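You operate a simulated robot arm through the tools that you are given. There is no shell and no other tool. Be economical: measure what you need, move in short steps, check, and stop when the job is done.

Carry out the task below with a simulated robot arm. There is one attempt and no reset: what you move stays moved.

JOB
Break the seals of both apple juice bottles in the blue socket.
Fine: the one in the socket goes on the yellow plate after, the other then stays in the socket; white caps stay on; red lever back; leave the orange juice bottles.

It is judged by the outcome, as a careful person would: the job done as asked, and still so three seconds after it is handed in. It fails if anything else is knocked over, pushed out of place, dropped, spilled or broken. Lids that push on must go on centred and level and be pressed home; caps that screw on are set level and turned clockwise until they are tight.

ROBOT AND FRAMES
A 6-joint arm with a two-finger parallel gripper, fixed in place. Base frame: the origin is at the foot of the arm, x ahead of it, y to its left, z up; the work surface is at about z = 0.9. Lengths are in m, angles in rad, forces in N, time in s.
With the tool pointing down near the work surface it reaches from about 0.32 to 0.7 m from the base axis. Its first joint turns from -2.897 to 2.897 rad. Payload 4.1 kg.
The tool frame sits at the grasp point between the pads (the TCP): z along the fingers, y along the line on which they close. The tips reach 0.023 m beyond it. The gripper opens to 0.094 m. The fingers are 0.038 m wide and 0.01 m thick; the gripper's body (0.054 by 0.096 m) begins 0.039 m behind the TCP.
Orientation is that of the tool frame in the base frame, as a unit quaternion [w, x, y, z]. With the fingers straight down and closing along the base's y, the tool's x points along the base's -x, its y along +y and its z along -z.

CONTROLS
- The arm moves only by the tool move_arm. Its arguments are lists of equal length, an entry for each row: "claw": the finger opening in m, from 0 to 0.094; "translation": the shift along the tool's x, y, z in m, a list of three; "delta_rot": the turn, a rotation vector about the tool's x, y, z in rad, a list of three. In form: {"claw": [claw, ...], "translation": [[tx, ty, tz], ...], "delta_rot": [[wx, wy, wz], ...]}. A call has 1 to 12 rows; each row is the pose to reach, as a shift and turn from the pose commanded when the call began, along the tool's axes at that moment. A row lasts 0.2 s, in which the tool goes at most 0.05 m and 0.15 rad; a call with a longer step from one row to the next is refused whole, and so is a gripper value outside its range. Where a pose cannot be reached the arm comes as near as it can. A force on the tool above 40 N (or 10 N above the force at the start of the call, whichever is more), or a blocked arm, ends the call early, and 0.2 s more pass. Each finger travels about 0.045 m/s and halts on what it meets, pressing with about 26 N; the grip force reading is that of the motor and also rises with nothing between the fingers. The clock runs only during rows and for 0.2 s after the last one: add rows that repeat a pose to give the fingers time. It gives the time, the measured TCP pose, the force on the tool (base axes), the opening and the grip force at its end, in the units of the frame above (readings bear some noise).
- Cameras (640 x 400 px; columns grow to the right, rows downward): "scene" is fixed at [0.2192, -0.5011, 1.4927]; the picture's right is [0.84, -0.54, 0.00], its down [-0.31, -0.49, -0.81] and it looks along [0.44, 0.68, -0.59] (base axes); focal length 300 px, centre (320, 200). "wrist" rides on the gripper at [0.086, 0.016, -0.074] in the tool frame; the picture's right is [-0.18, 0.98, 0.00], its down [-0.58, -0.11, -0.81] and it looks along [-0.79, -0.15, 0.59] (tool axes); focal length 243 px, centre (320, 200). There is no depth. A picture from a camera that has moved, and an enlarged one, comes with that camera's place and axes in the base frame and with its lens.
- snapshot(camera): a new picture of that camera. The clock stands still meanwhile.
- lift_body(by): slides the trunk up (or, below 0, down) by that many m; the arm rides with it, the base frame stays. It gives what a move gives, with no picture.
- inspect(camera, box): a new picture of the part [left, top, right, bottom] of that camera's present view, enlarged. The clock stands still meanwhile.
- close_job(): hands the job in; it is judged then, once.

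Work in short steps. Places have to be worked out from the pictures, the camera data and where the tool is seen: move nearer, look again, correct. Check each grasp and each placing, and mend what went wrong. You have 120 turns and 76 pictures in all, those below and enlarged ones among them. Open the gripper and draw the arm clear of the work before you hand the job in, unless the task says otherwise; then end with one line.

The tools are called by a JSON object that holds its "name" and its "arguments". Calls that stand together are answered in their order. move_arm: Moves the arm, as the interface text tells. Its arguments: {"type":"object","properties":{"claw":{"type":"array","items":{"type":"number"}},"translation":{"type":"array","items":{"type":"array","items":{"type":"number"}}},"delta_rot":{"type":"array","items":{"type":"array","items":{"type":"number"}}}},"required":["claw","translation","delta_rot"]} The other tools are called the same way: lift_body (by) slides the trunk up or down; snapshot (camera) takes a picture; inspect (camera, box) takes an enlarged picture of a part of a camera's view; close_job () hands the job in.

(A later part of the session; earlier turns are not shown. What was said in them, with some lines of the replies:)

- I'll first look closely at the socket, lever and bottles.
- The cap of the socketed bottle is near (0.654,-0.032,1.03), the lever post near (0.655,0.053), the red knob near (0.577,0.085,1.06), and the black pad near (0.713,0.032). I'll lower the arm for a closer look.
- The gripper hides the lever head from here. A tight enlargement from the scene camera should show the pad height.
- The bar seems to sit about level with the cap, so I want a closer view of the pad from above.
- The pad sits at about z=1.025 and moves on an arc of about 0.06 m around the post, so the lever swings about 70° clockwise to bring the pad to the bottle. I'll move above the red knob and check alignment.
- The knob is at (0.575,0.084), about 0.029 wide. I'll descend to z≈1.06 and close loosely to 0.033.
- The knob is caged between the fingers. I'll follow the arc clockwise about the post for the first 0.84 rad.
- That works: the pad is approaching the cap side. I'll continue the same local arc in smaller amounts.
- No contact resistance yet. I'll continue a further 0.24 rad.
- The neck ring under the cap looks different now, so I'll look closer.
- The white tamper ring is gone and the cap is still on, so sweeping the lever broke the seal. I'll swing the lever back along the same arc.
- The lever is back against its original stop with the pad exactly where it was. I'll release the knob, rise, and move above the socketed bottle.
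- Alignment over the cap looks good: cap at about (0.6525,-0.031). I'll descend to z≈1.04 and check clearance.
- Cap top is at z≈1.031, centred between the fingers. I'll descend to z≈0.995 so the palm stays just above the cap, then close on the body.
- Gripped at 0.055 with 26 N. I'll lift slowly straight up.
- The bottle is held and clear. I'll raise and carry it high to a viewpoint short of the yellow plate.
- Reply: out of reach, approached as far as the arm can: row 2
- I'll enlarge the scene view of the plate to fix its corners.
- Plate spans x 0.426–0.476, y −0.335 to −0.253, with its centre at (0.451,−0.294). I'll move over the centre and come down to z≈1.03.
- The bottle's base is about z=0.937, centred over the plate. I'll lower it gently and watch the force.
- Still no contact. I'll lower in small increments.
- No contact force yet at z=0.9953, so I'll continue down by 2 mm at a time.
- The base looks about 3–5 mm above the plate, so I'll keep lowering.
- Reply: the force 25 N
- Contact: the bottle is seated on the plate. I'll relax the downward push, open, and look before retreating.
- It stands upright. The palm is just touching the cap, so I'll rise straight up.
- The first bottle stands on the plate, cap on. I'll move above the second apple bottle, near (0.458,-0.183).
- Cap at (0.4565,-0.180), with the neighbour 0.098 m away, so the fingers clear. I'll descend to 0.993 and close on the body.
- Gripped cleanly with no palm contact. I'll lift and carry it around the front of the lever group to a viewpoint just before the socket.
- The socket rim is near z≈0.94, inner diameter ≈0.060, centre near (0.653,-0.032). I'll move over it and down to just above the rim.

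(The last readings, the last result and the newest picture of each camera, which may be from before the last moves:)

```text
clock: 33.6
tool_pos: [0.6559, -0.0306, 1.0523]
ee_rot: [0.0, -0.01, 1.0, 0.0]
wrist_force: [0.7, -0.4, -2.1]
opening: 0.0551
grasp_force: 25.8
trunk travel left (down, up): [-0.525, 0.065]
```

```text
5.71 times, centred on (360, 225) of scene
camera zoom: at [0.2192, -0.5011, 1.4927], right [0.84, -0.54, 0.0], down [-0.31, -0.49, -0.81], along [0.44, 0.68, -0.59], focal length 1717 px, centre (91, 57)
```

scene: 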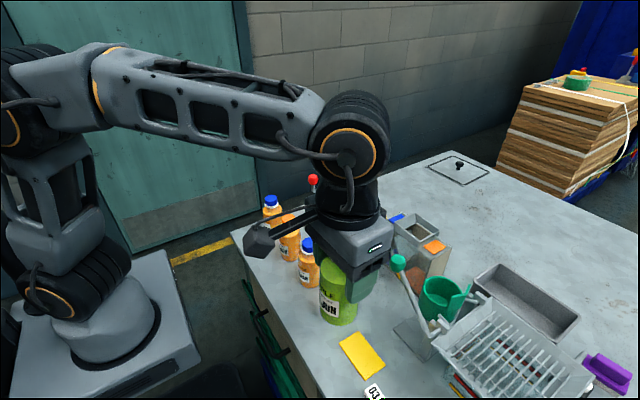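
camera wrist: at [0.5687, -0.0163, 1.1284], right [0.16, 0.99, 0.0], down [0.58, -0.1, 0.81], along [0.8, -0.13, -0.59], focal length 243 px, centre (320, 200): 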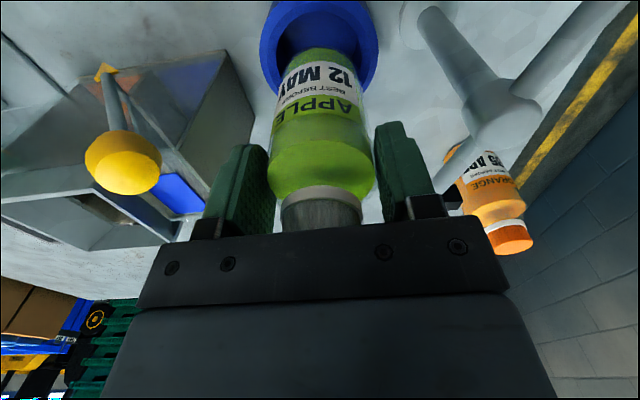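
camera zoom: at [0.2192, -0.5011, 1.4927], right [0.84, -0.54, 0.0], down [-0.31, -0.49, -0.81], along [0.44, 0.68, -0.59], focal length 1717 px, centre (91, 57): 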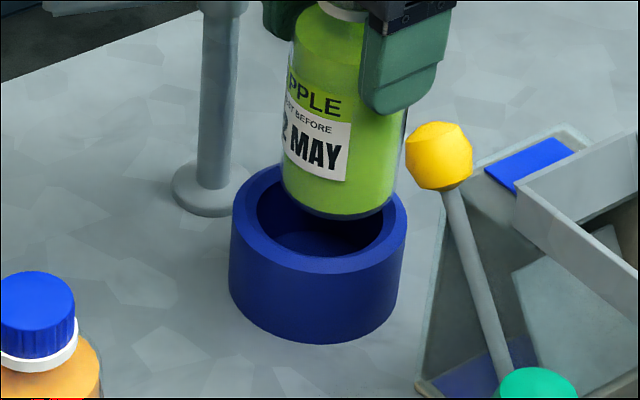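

Both views show the bottle about 10 mm too far in +x and about 3 mm in +y relative to the socket hole. I'll correct and re-check.

{"name": "move_arm", "arguments": {"claw": [0.05, 0.05, 0.05], "translation": [[0.005, -0.001, 0], [0.009, -0.002, 0], [0.009, -0.002, 0]], "delta_rot": [[0, 0, 0], [0, 0, 0], [0, 0, 0]]}}

{"name": "inspect", "arguments": {"camera": "wrist", "box": [240, 0, 400, 100]}}

{"name": "inspect", "arguments": {"camera": "scene", "box": [335, 205, 385, 255]}}

```text
clock: 34.4
tool_pos: [0.6461, -0.0321, 1.0545]
ee_rot: [0.0, -0.009, 1.0, -0.001]
wrist_force: [1.0, -0.2, -2.7]
opening: 0.0553
grasp_force: 26.3
trunk travel left (down, up): [-0.525, 0.065]
```

```text
4.00 times, centred on (320, 50) of wrist
camera zoom: at [0.5592, -0.019, 1.1291], right [0.16, 0.99, 0.0], down [0.58, -0.1, 0.81], along [0.8, -0.13, -0.59], focal length 970 px, centre (320, 800)
```

zoom: 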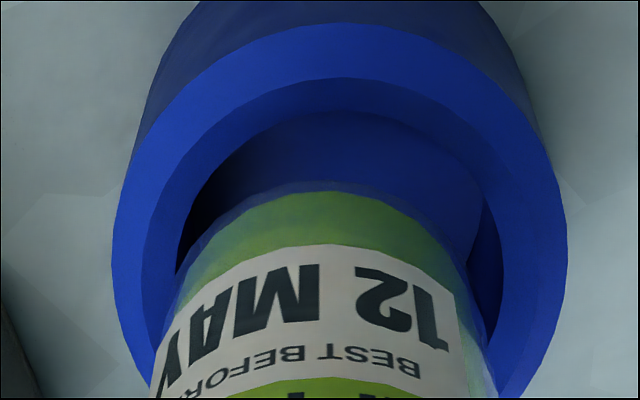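

```text
8.00 times, centred on (360, 230) of scene
camera zoom: at [0.2192, -0.5011, 1.4927], right [0.84, -0.54, 0.0], down [-0.31, -0.49, -0.81], along [0.44, 0.68, -0.59], focal length 2404 px, centre (0, -40)
```

zoom: 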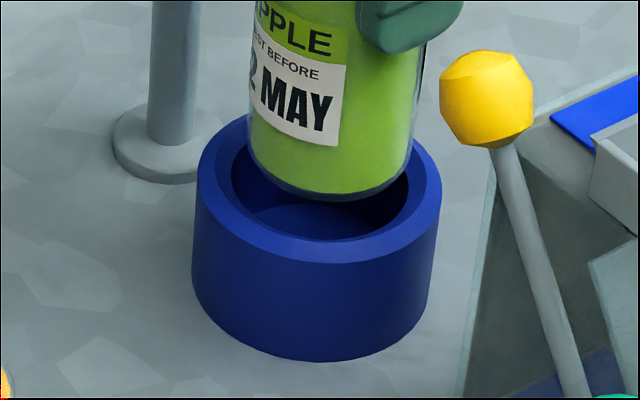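

Column alignment in both views says the bottle is about 2 mm too far in +x and 1 mm in +y. I'll nudge it and lower just into the chamfer, watching the force.

{"name": "move_arm", "arguments": {"claw": [0.05, 0.05, 0.05, 0.05, 0.05], "translation": [[0.002, -0.001, 0], [0.002, -0.001, 0.006], [0.002, -0.001, 0.012], [0.002, -0.001, 0.018], [0.002, -0.001, 0.022]], "delta_rot": [[0, 0, 0], [0, 0, 0], [0, 0, 0], [0, 0, 0], [0, 0, 0]]}}

{"name": "inspect", "arguments": {"camera": "wrist", "box": [240, 0, 400, 100]}}

{"name": "inspect", "arguments": {"camera": "scene", "box": [335, 205, 385, 255]}}

```text
clock: 35.6
tool_pos: [0.6431, -0.0331, 1.036]
ee_rot: [0.003, -0.01, 1.0, -0.001]
wrist_force: [5.3, 0.9, 19.5]
opening: 0.0557
grasp_force: 25.6
trunk travel left (down, up): [-0.525, 0.065]
```

```text
4.00 times, centred on (320, 50) of wrist
camera zoom: at [0.5551, -0.0193, 1.1091], right [0.16, 0.99, 0.0], down [0.58, -0.1, 0.81], along [0.8, -0.13, -0.59], focal length 970 px, centre (320, 800)
```

zoom: 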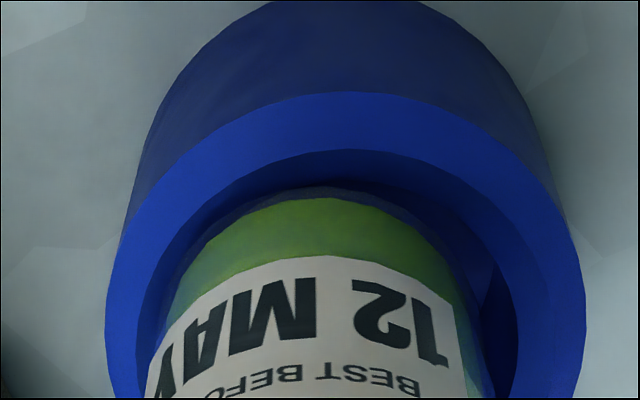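

```text
8.00 times, centred on (360, 230) of scene
camera zoom: at [0.2192, -0.5011, 1.4927], right [0.84, -0.54, 0.0], down [-0.31, -0.49, -0.81], along [0.44, 0.68, -0.59], focal length 2404 px, centre (0, -40)
```

zoom: 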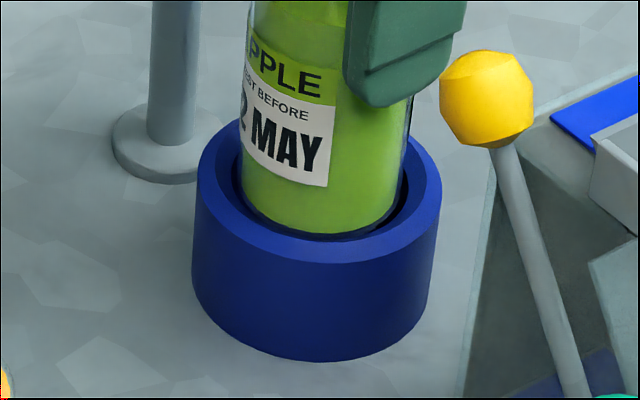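

Contact with the −x side of the chamfer (Fx +5, Fz 19), and the gap is larger on the +y side. I'll back up, shift +3 mm x and +1.5 mm y, and lower again.

{"name": "move_arm", "arguments": {"claw": [0.05, 0.05, 0.05, 0.05, 0.05], "translation": [[0, 0, -0.008], [-0.003, 0.0015, -0.008], [-0.003, 0.0015, -0.003], [-0.003, 0.0015, 0.002], [-0.003, 0.0015, 0.004]], "delta_rot": [[0, 0, 0], [0, 0, 0], [0, 0, 0], [0, 0, 0], [0, 0, 0]]}}

```text
clock: 36.8
tool_pos: [0.6466, -0.0309, 1.0267]
ee_rot: [0.0, -0.01, 1.0, 0.0]
wrist_force: [1.2, 2.9, -1.9]
opening: 0.0555
grasp_force: 26.2
trunk travel left (down, up): [-0.525, 0.065]
```

It slipped in: z=1.027 with almost no load. I'll continue down slowly.

{"name": "move_arm", "arguments": {"claw": [0.05, 0.05, 0.05, 0.05, 0.05], "translation": [[0, 0.0005, 0.004], [0, 0.0005, 0.008], [0, 0.0005, 0.013], [0, 0.0005, 0.018], [0, 0.0005, 0.02]], "delta_rot": [[0, 0, 0], [0, 0, 0], [0, 0, 0], [0, 0, 0], [0, 0, 0]]}}

{"name": "inspect", "arguments": {"camera": "scene", "box": [335, 195, 395, 255]}}

```text
clock: 38.0
tool_pos: [0.6451, -0.0309, 1.0073]
ee_rot: [0.001, -0.009, 1.0, 0.0]
wrist_force: [-0.9, 0.2, -3.0]
opening: 0.0554
grasp_force: 25.9
trunk travel left (down, up): [-0.525, 0.065]
```

```text
6.67 times, centred on (365, 225) of scene
camera zoom: at [0.2192, -0.5011, 1.4927], right [0.84, -0.54, 0.0], down [-0.31, -0.49, -0.81], along [0.44, 0.68, -0.59], focal length 2003 px, centre (20, 33)
```

zoom: 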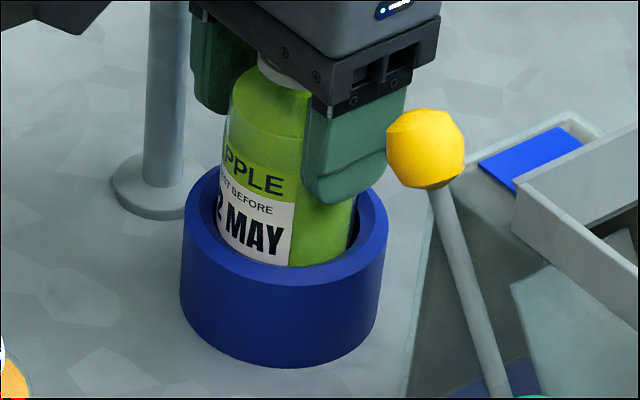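

It's inside the socket with no load. I'll lower the last millimetres to the socket floor.

{"name": "move_arm", "arguments": {"claw": [0.05, 0.05, 0.05, 0.05], "translation": [[0, 0, 0.002], [0, 0, 0.004], [0, 0, 0.006], [0, 0, 0.006]], "delta_rot": [[0, 0, 0], [0, 0, 0], [0, 0, 0], [0, 0, 0]]}}

```text
clock: 39.0
tool_pos: [0.6458, -0.0317, 1.0019]
ee_rot: [-0.001, -0.01, 1.0, 0.0]
wrist_force: [-0.7, -0.8, -3.0]
opening: 0.0554
grasp_force: 25.9
trunk travel left (down, up): [-0.525, 0.065]
```

{"name": "move_arm", "arguments": {"claw": [0.05, 0.05, 0.05, 0.05], "translation": [[0, 0, 0.0015], [0, 0, 0.003], [0, 0, 0.0045], [0, 0, 0.0045]], "delta_rot": [[0, 0, 0], [0, 0, 0], [0, 0, 0], [0, 0, 0]]}}

```text
clock: 40.0
tool_pos: [0.6456, -0.031, 0.9965]
ee_rot: [0.0, -0.01, 1.0, 0.0]
wrist_force: [0.3, 0.1, -2.4]
opening: 0.0554
grasp_force: 26.2
trunk travel left (down, up): [-0.525, 0.065]
```

No floor contact yet; I'll continue down in small steps.

{"name": "move_arm", "arguments": {"claw": [0.05, 0.05, 0.05, 0.05], "translation": [[0, 0, 0.0015], [0, 0, 0.003], [0, 0, 0.004], [0, 0, 0.004]], "delta_rot": [[0, 0, 0], [0, 0, 0], [0, 0, 0], [0, 0, 0]]}}

```text
clock: 41.0
tool_pos: [0.6445, -0.0317, 0.9956]
ee_rot: [0.002, -0.009, 1.0, 0.0]
wrist_force: [-2.2, -0.8, 22.1]
opening: 0.0555
grasp_force: 26.3
trunk travel left (down, up): [-0.525, 0.065]
```

Floor contact at z≈0.9955 (Fz 22 N), so it is seated. I'll relax, release, and rise.

{"name": "move_arm", "arguments": {"claw": [0.05, 0.05, 0.07, 0.07, 0.07, 0.07, 0.07, 0.07, 0.07], "translation": [[0, 0, -0.004], [0, 0, -0.004], [0, 0, -0.004], [0, 0, -0.004], [0, 0, -0.004], [0, 0, -0.02], [0, 0, -0.06], [0, 0, -0.1], [0, 0, -0.11]], "delta_rot": [[0, 0, 0], [0, 0, 0], [0, 0, 0], [0, 0, 0], [0, 0, 0], [0, 0, 0], [0, 0, 0], [0, 0, 0], [0, 0, 0]]}}

{"name": "inspect", "arguments": {"camera": "scene", "box": [305, 165, 385, 250]}}

```text
clock: 43.0
tool_pos: [0.6466, -0.0306, 1.1041]
ee_rot: [-0.001, -0.009, 1.0, 0.001]
wrist_force: [-0.2, 0.3, -0.5]
opening: 0.07
grasp_force: 0.0
trunk travel left (down, up): [-0.525, 0.065]
```

```text
4.71 times, centred on (345, 208) of scene
camera zoom: at [0.2192, -0.5011, 1.4927], right [0.84, -0.54, 0.0], down [-0.31, -0.49, -0.81], along [0.44, 0.68, -0.59], focal length 1414 px, centre (202, 165)
```

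zoom: 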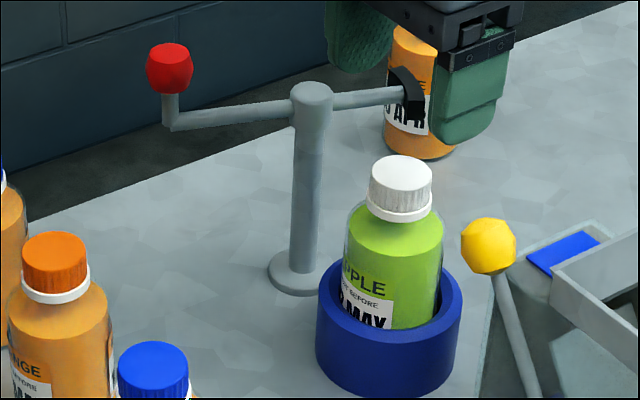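

Second bottle is seated with its ring intact, and the lever is untouched. I'll go back to the red knob and cage it.

{"name": "move_arm", "arguments": {"claw": [0.07, 0.07, 0.07, 0.07, 0.07, 0.07, 0.033, 0.033, 0.033, 0.033], "translation": [[0, 0, -0.016], [0.025, 0.04, -0.016], [0.05, 0.08, -0.016], [0.0693, 0.1153, -0.016], [0.0693, 0.1153, 0.015], [0.0693, 0.1153, 0.045], [0.0693, 0.1153, 0.045], [0.0693, 0.1153, 0.045], [0.0693, 0.1153, 0.045], [0.0693, 0.1153, 0.045]], "delta_rot": [[0, 0, 0], [0, 0, 0], [0, 0, -0.01], [0, 0, -0.01], [0, 0, -0.01], [0, 0, -0.01], [0, 0, -0.01], [0, 0, -0.01], [0, 0, -0.01], [0, 0, -0.01]]}}

{"name": "snapshot", "arguments": {"camera": "wrist"}}

```text
clock: 45.2
tool_pos: [0.5734, 0.0831, 1.0572]
ee_rot: [0.0, -0.015, 1.0, 0.001]
wrist_force: [0.4, 0.7, -0.2]
opening: 0.0331
grasp_force: 0.1
trunk travel left (down, up): [-0.525, 0.065]
```

```text
29 pictures are left
camera wrist: at [0.4862, 0.0963, 1.1325], right [0.15, 0.99, 0.0], down [0.58, -0.09, 0.81], along [0.8, -0.12, -0.59], focal length 243 px, centre (320, 200)
```

wrist: 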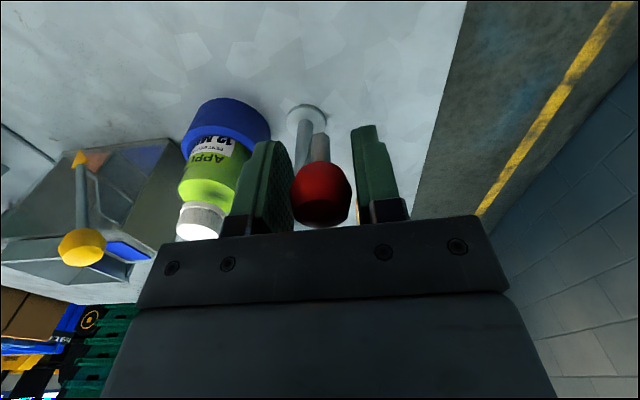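

The knob is caged as before. I'll sweep the lever through the same 1.32 rad arc.

{"name": "move_arm", "arguments": {"claw": [0.033, 0.033, 0.033, 0.033, 0.033, 0.033, 0.033, 0.033, 0.033, 0.033, 0.033, 0.033], "translation": [[-0.0045, 0.0095, 0], [-0.01, 0.0183, 0], [-0.0166, 0.0263, 0], [-0.0241, 0.0336, 0], [-0.0324, 0.0399, 0], [-0.0414, 0.0452, 0], [-0.0509, 0.0493, 0], [-0.0609, 0.0523, 0], [-0.0713, 0.0541, 0], [-0.0817, 0.0545, 0], [-0.0921, 0.0538, 0], [-0.0921, 0.0538, 0]], "delta_rot": [[0, 0, 0.12], [0, 0, 0.24], [0, 0, 0.36], [0, 0, 0.48], [0, 0, 0.6], [0, 0, 0.72], [0, 0, 0.84], [0, 0, 0.96], [0, 0, 1.08], [0, 0, 1.2], [0, 0, 1.32], [0, 0, 1.32]]}}

{"name": "inspect", "arguments": {"camera": "scene", "box": [320, 165, 390, 240]}}

```text
clock: 47.8
tool_pos: [0.664, 0.1381, 1.0584]
ee_rot: [0.0, 0.601, 0.799, 0.0]
wrist_force: [-0.9, 0.1, -0.1]
opening: 0.033
grasp_force: 0.0
trunk travel left (down, up): [-0.525, 0.065]
```

```text
5.33 times, centred on (355, 202) of scene
camera zoom: at [0.2192, -0.5011, 1.4927], right [0.84, -0.54, 0.0], down [-0.31, -0.49, -0.81], along [0.44, 0.68, -0.59], focal length 1603 px, centre (133, 187)
```

zoom: 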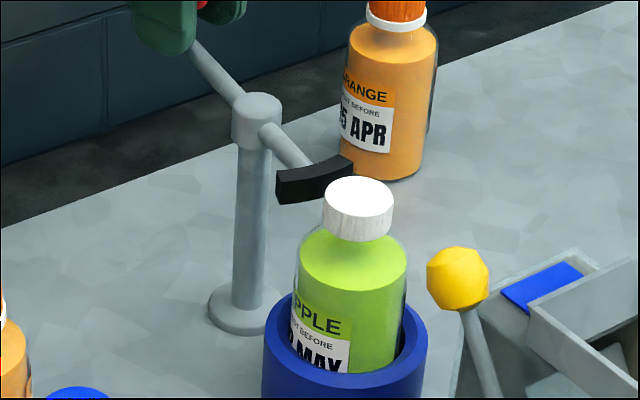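

The second seal's ring is gone too and the cap is on. I'll return the lever to its stop.

{"name": "move_arm", "arguments": {"claw": [0.033, 0.033, 0.033, 0.033, 0.033, 0.033, 0.033, 0.033, 0.033, 0.033, 0.033, 0.033], "translation": [[0.0033, -0.0099, 0], [0.0054, -0.0201, 0], [0.0062, -0.0305, 0], [0.0059, -0.041, 0], [0.0042, -0.0513, 0], [0.0014, -0.0612, 0], [-0.0027, -0.0709, 0], [-0.0079, -0.0799, 0], [-0.0141, -0.0883, 0], [-0.0213, -0.0959, 0], [-0.0293, -0.1026, 0], [-0.031, -0.1038, 0]], "delta_rot": [[0, 0, -0.12], [0, 0, -0.24], [0, 0, -0.36], [0, 0, -0.48], [0, 0, -0.6], [0, 0, -0.72], [0, 0, -0.84], [0, 0, -0.96], [0, 0, -1.08], [0, 0, -1.2], [0, 0, -1.32], [0, 0, -1.345]]}}

{"name": "inspect", "arguments": {"camera": "scene", "box": [305, 165, 385, 250]}}

```text
clock: 50.4
tool_pos: [0.5742, 0.0807, 1.0583]
ee_rot: [0.001, -0.028, 1.0, 0.0]
wrist_force: [1.2, 2.5, 0.0]
opening: 0.0343
grasp_force: 1.2
trunk travel left (down, up): [-0.525, 0.065]
```

```text
4.71 times, centred on (345, 208) of scene
camera zoom: at [0.2192, -0.5011, 1.4927], right [0.84, -0.54, 0.0], down [-0.31, -0.49, -0.81], along [0.44, 0.68, -0.59], focal length 1414 px, centre (202, 165)
```

zoom: 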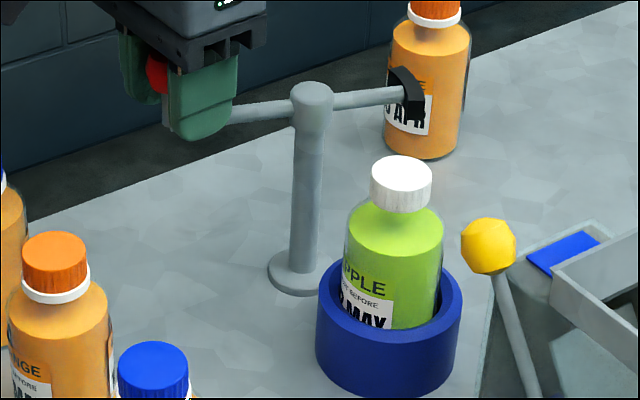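

The lever is back at its starting position. I'll release the knob, draw the arm up and away, and check the whole scene.

{"name": "move_arm", "arguments": {"claw": [0.06, 0.06, 0.06, 0.07, 0.09, 0.09, 0.09, 0.09], "translation": [[0, 0.0015, 0], [0, 0.0015, 0], [0, 0.0015, -0.04], [0, 0.0015, -0.085], [0.03, 0, -0.12], [0.07, -0.01, -0.145], [0.11, -0.02, -0.165], [0.13, -0.03, -0.18]], "delta_rot": [[0, 0, 0], [0, 0, 0], [0, 0, 0], [0, 0, 0], [0, 0, 0], [0, 0, 0], [0, 0, 0], [0, 0, 0]]}}

{"name": "snapshot", "arguments": {"camera": "scene"}}

{"name": "inspect", "arguments": {"camera": "scene", "box": [240, 150, 420, 390]}}

```text
clock: 52.2
tool_pos: [0.443, 0.0453, 1.2391]
ee_rot: [0.0, -0.028, 1.0, 0.0]
wrist_force: [0.6, -0.3, 0.1]
opening: 0.09
grasp_force: 0.1
trunk travel left (down, up): [-0.525, 0.065]
```

```text
26 pictures are left
```

scene: 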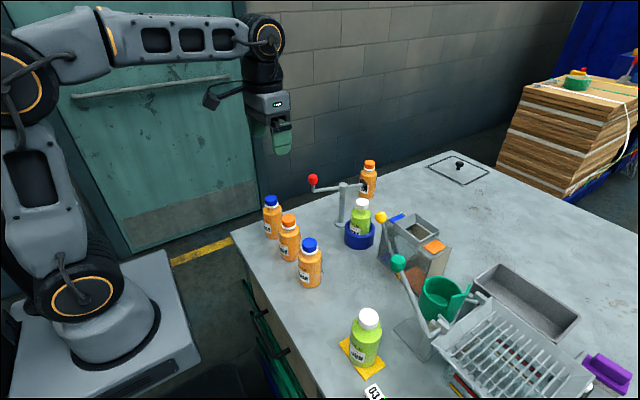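

```text
1.67 times, centred on (330, 270) of scene
camera zoom: at [0.2192, -0.5011, 1.4927], right [0.84, -0.54, 0.0], down [-0.31, -0.49, -0.81], along [0.44, 0.68, -0.59], focal length 501 px, centre (303, 83)
```

zoom: 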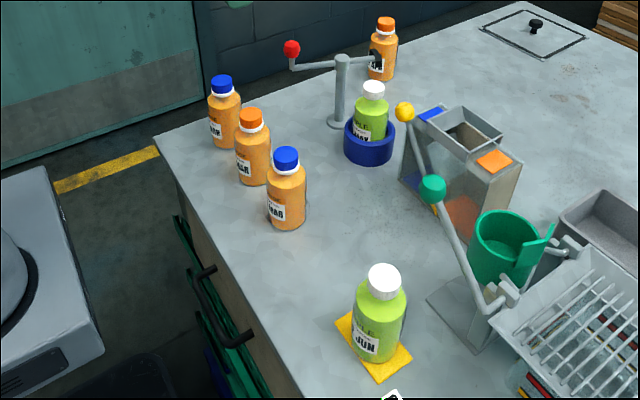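

Everything is as asked and the arm is clear with the gripper open, so I'm handing in.

{"name": "close_job", "arguments": {}}

```text
The job is handed in.
```

Both apple juice seals are broken with the white caps still on: the first bottle is on the yellow plate and the second is in the blue socket. The red lever is back, and the orange juice bottles were left alone.
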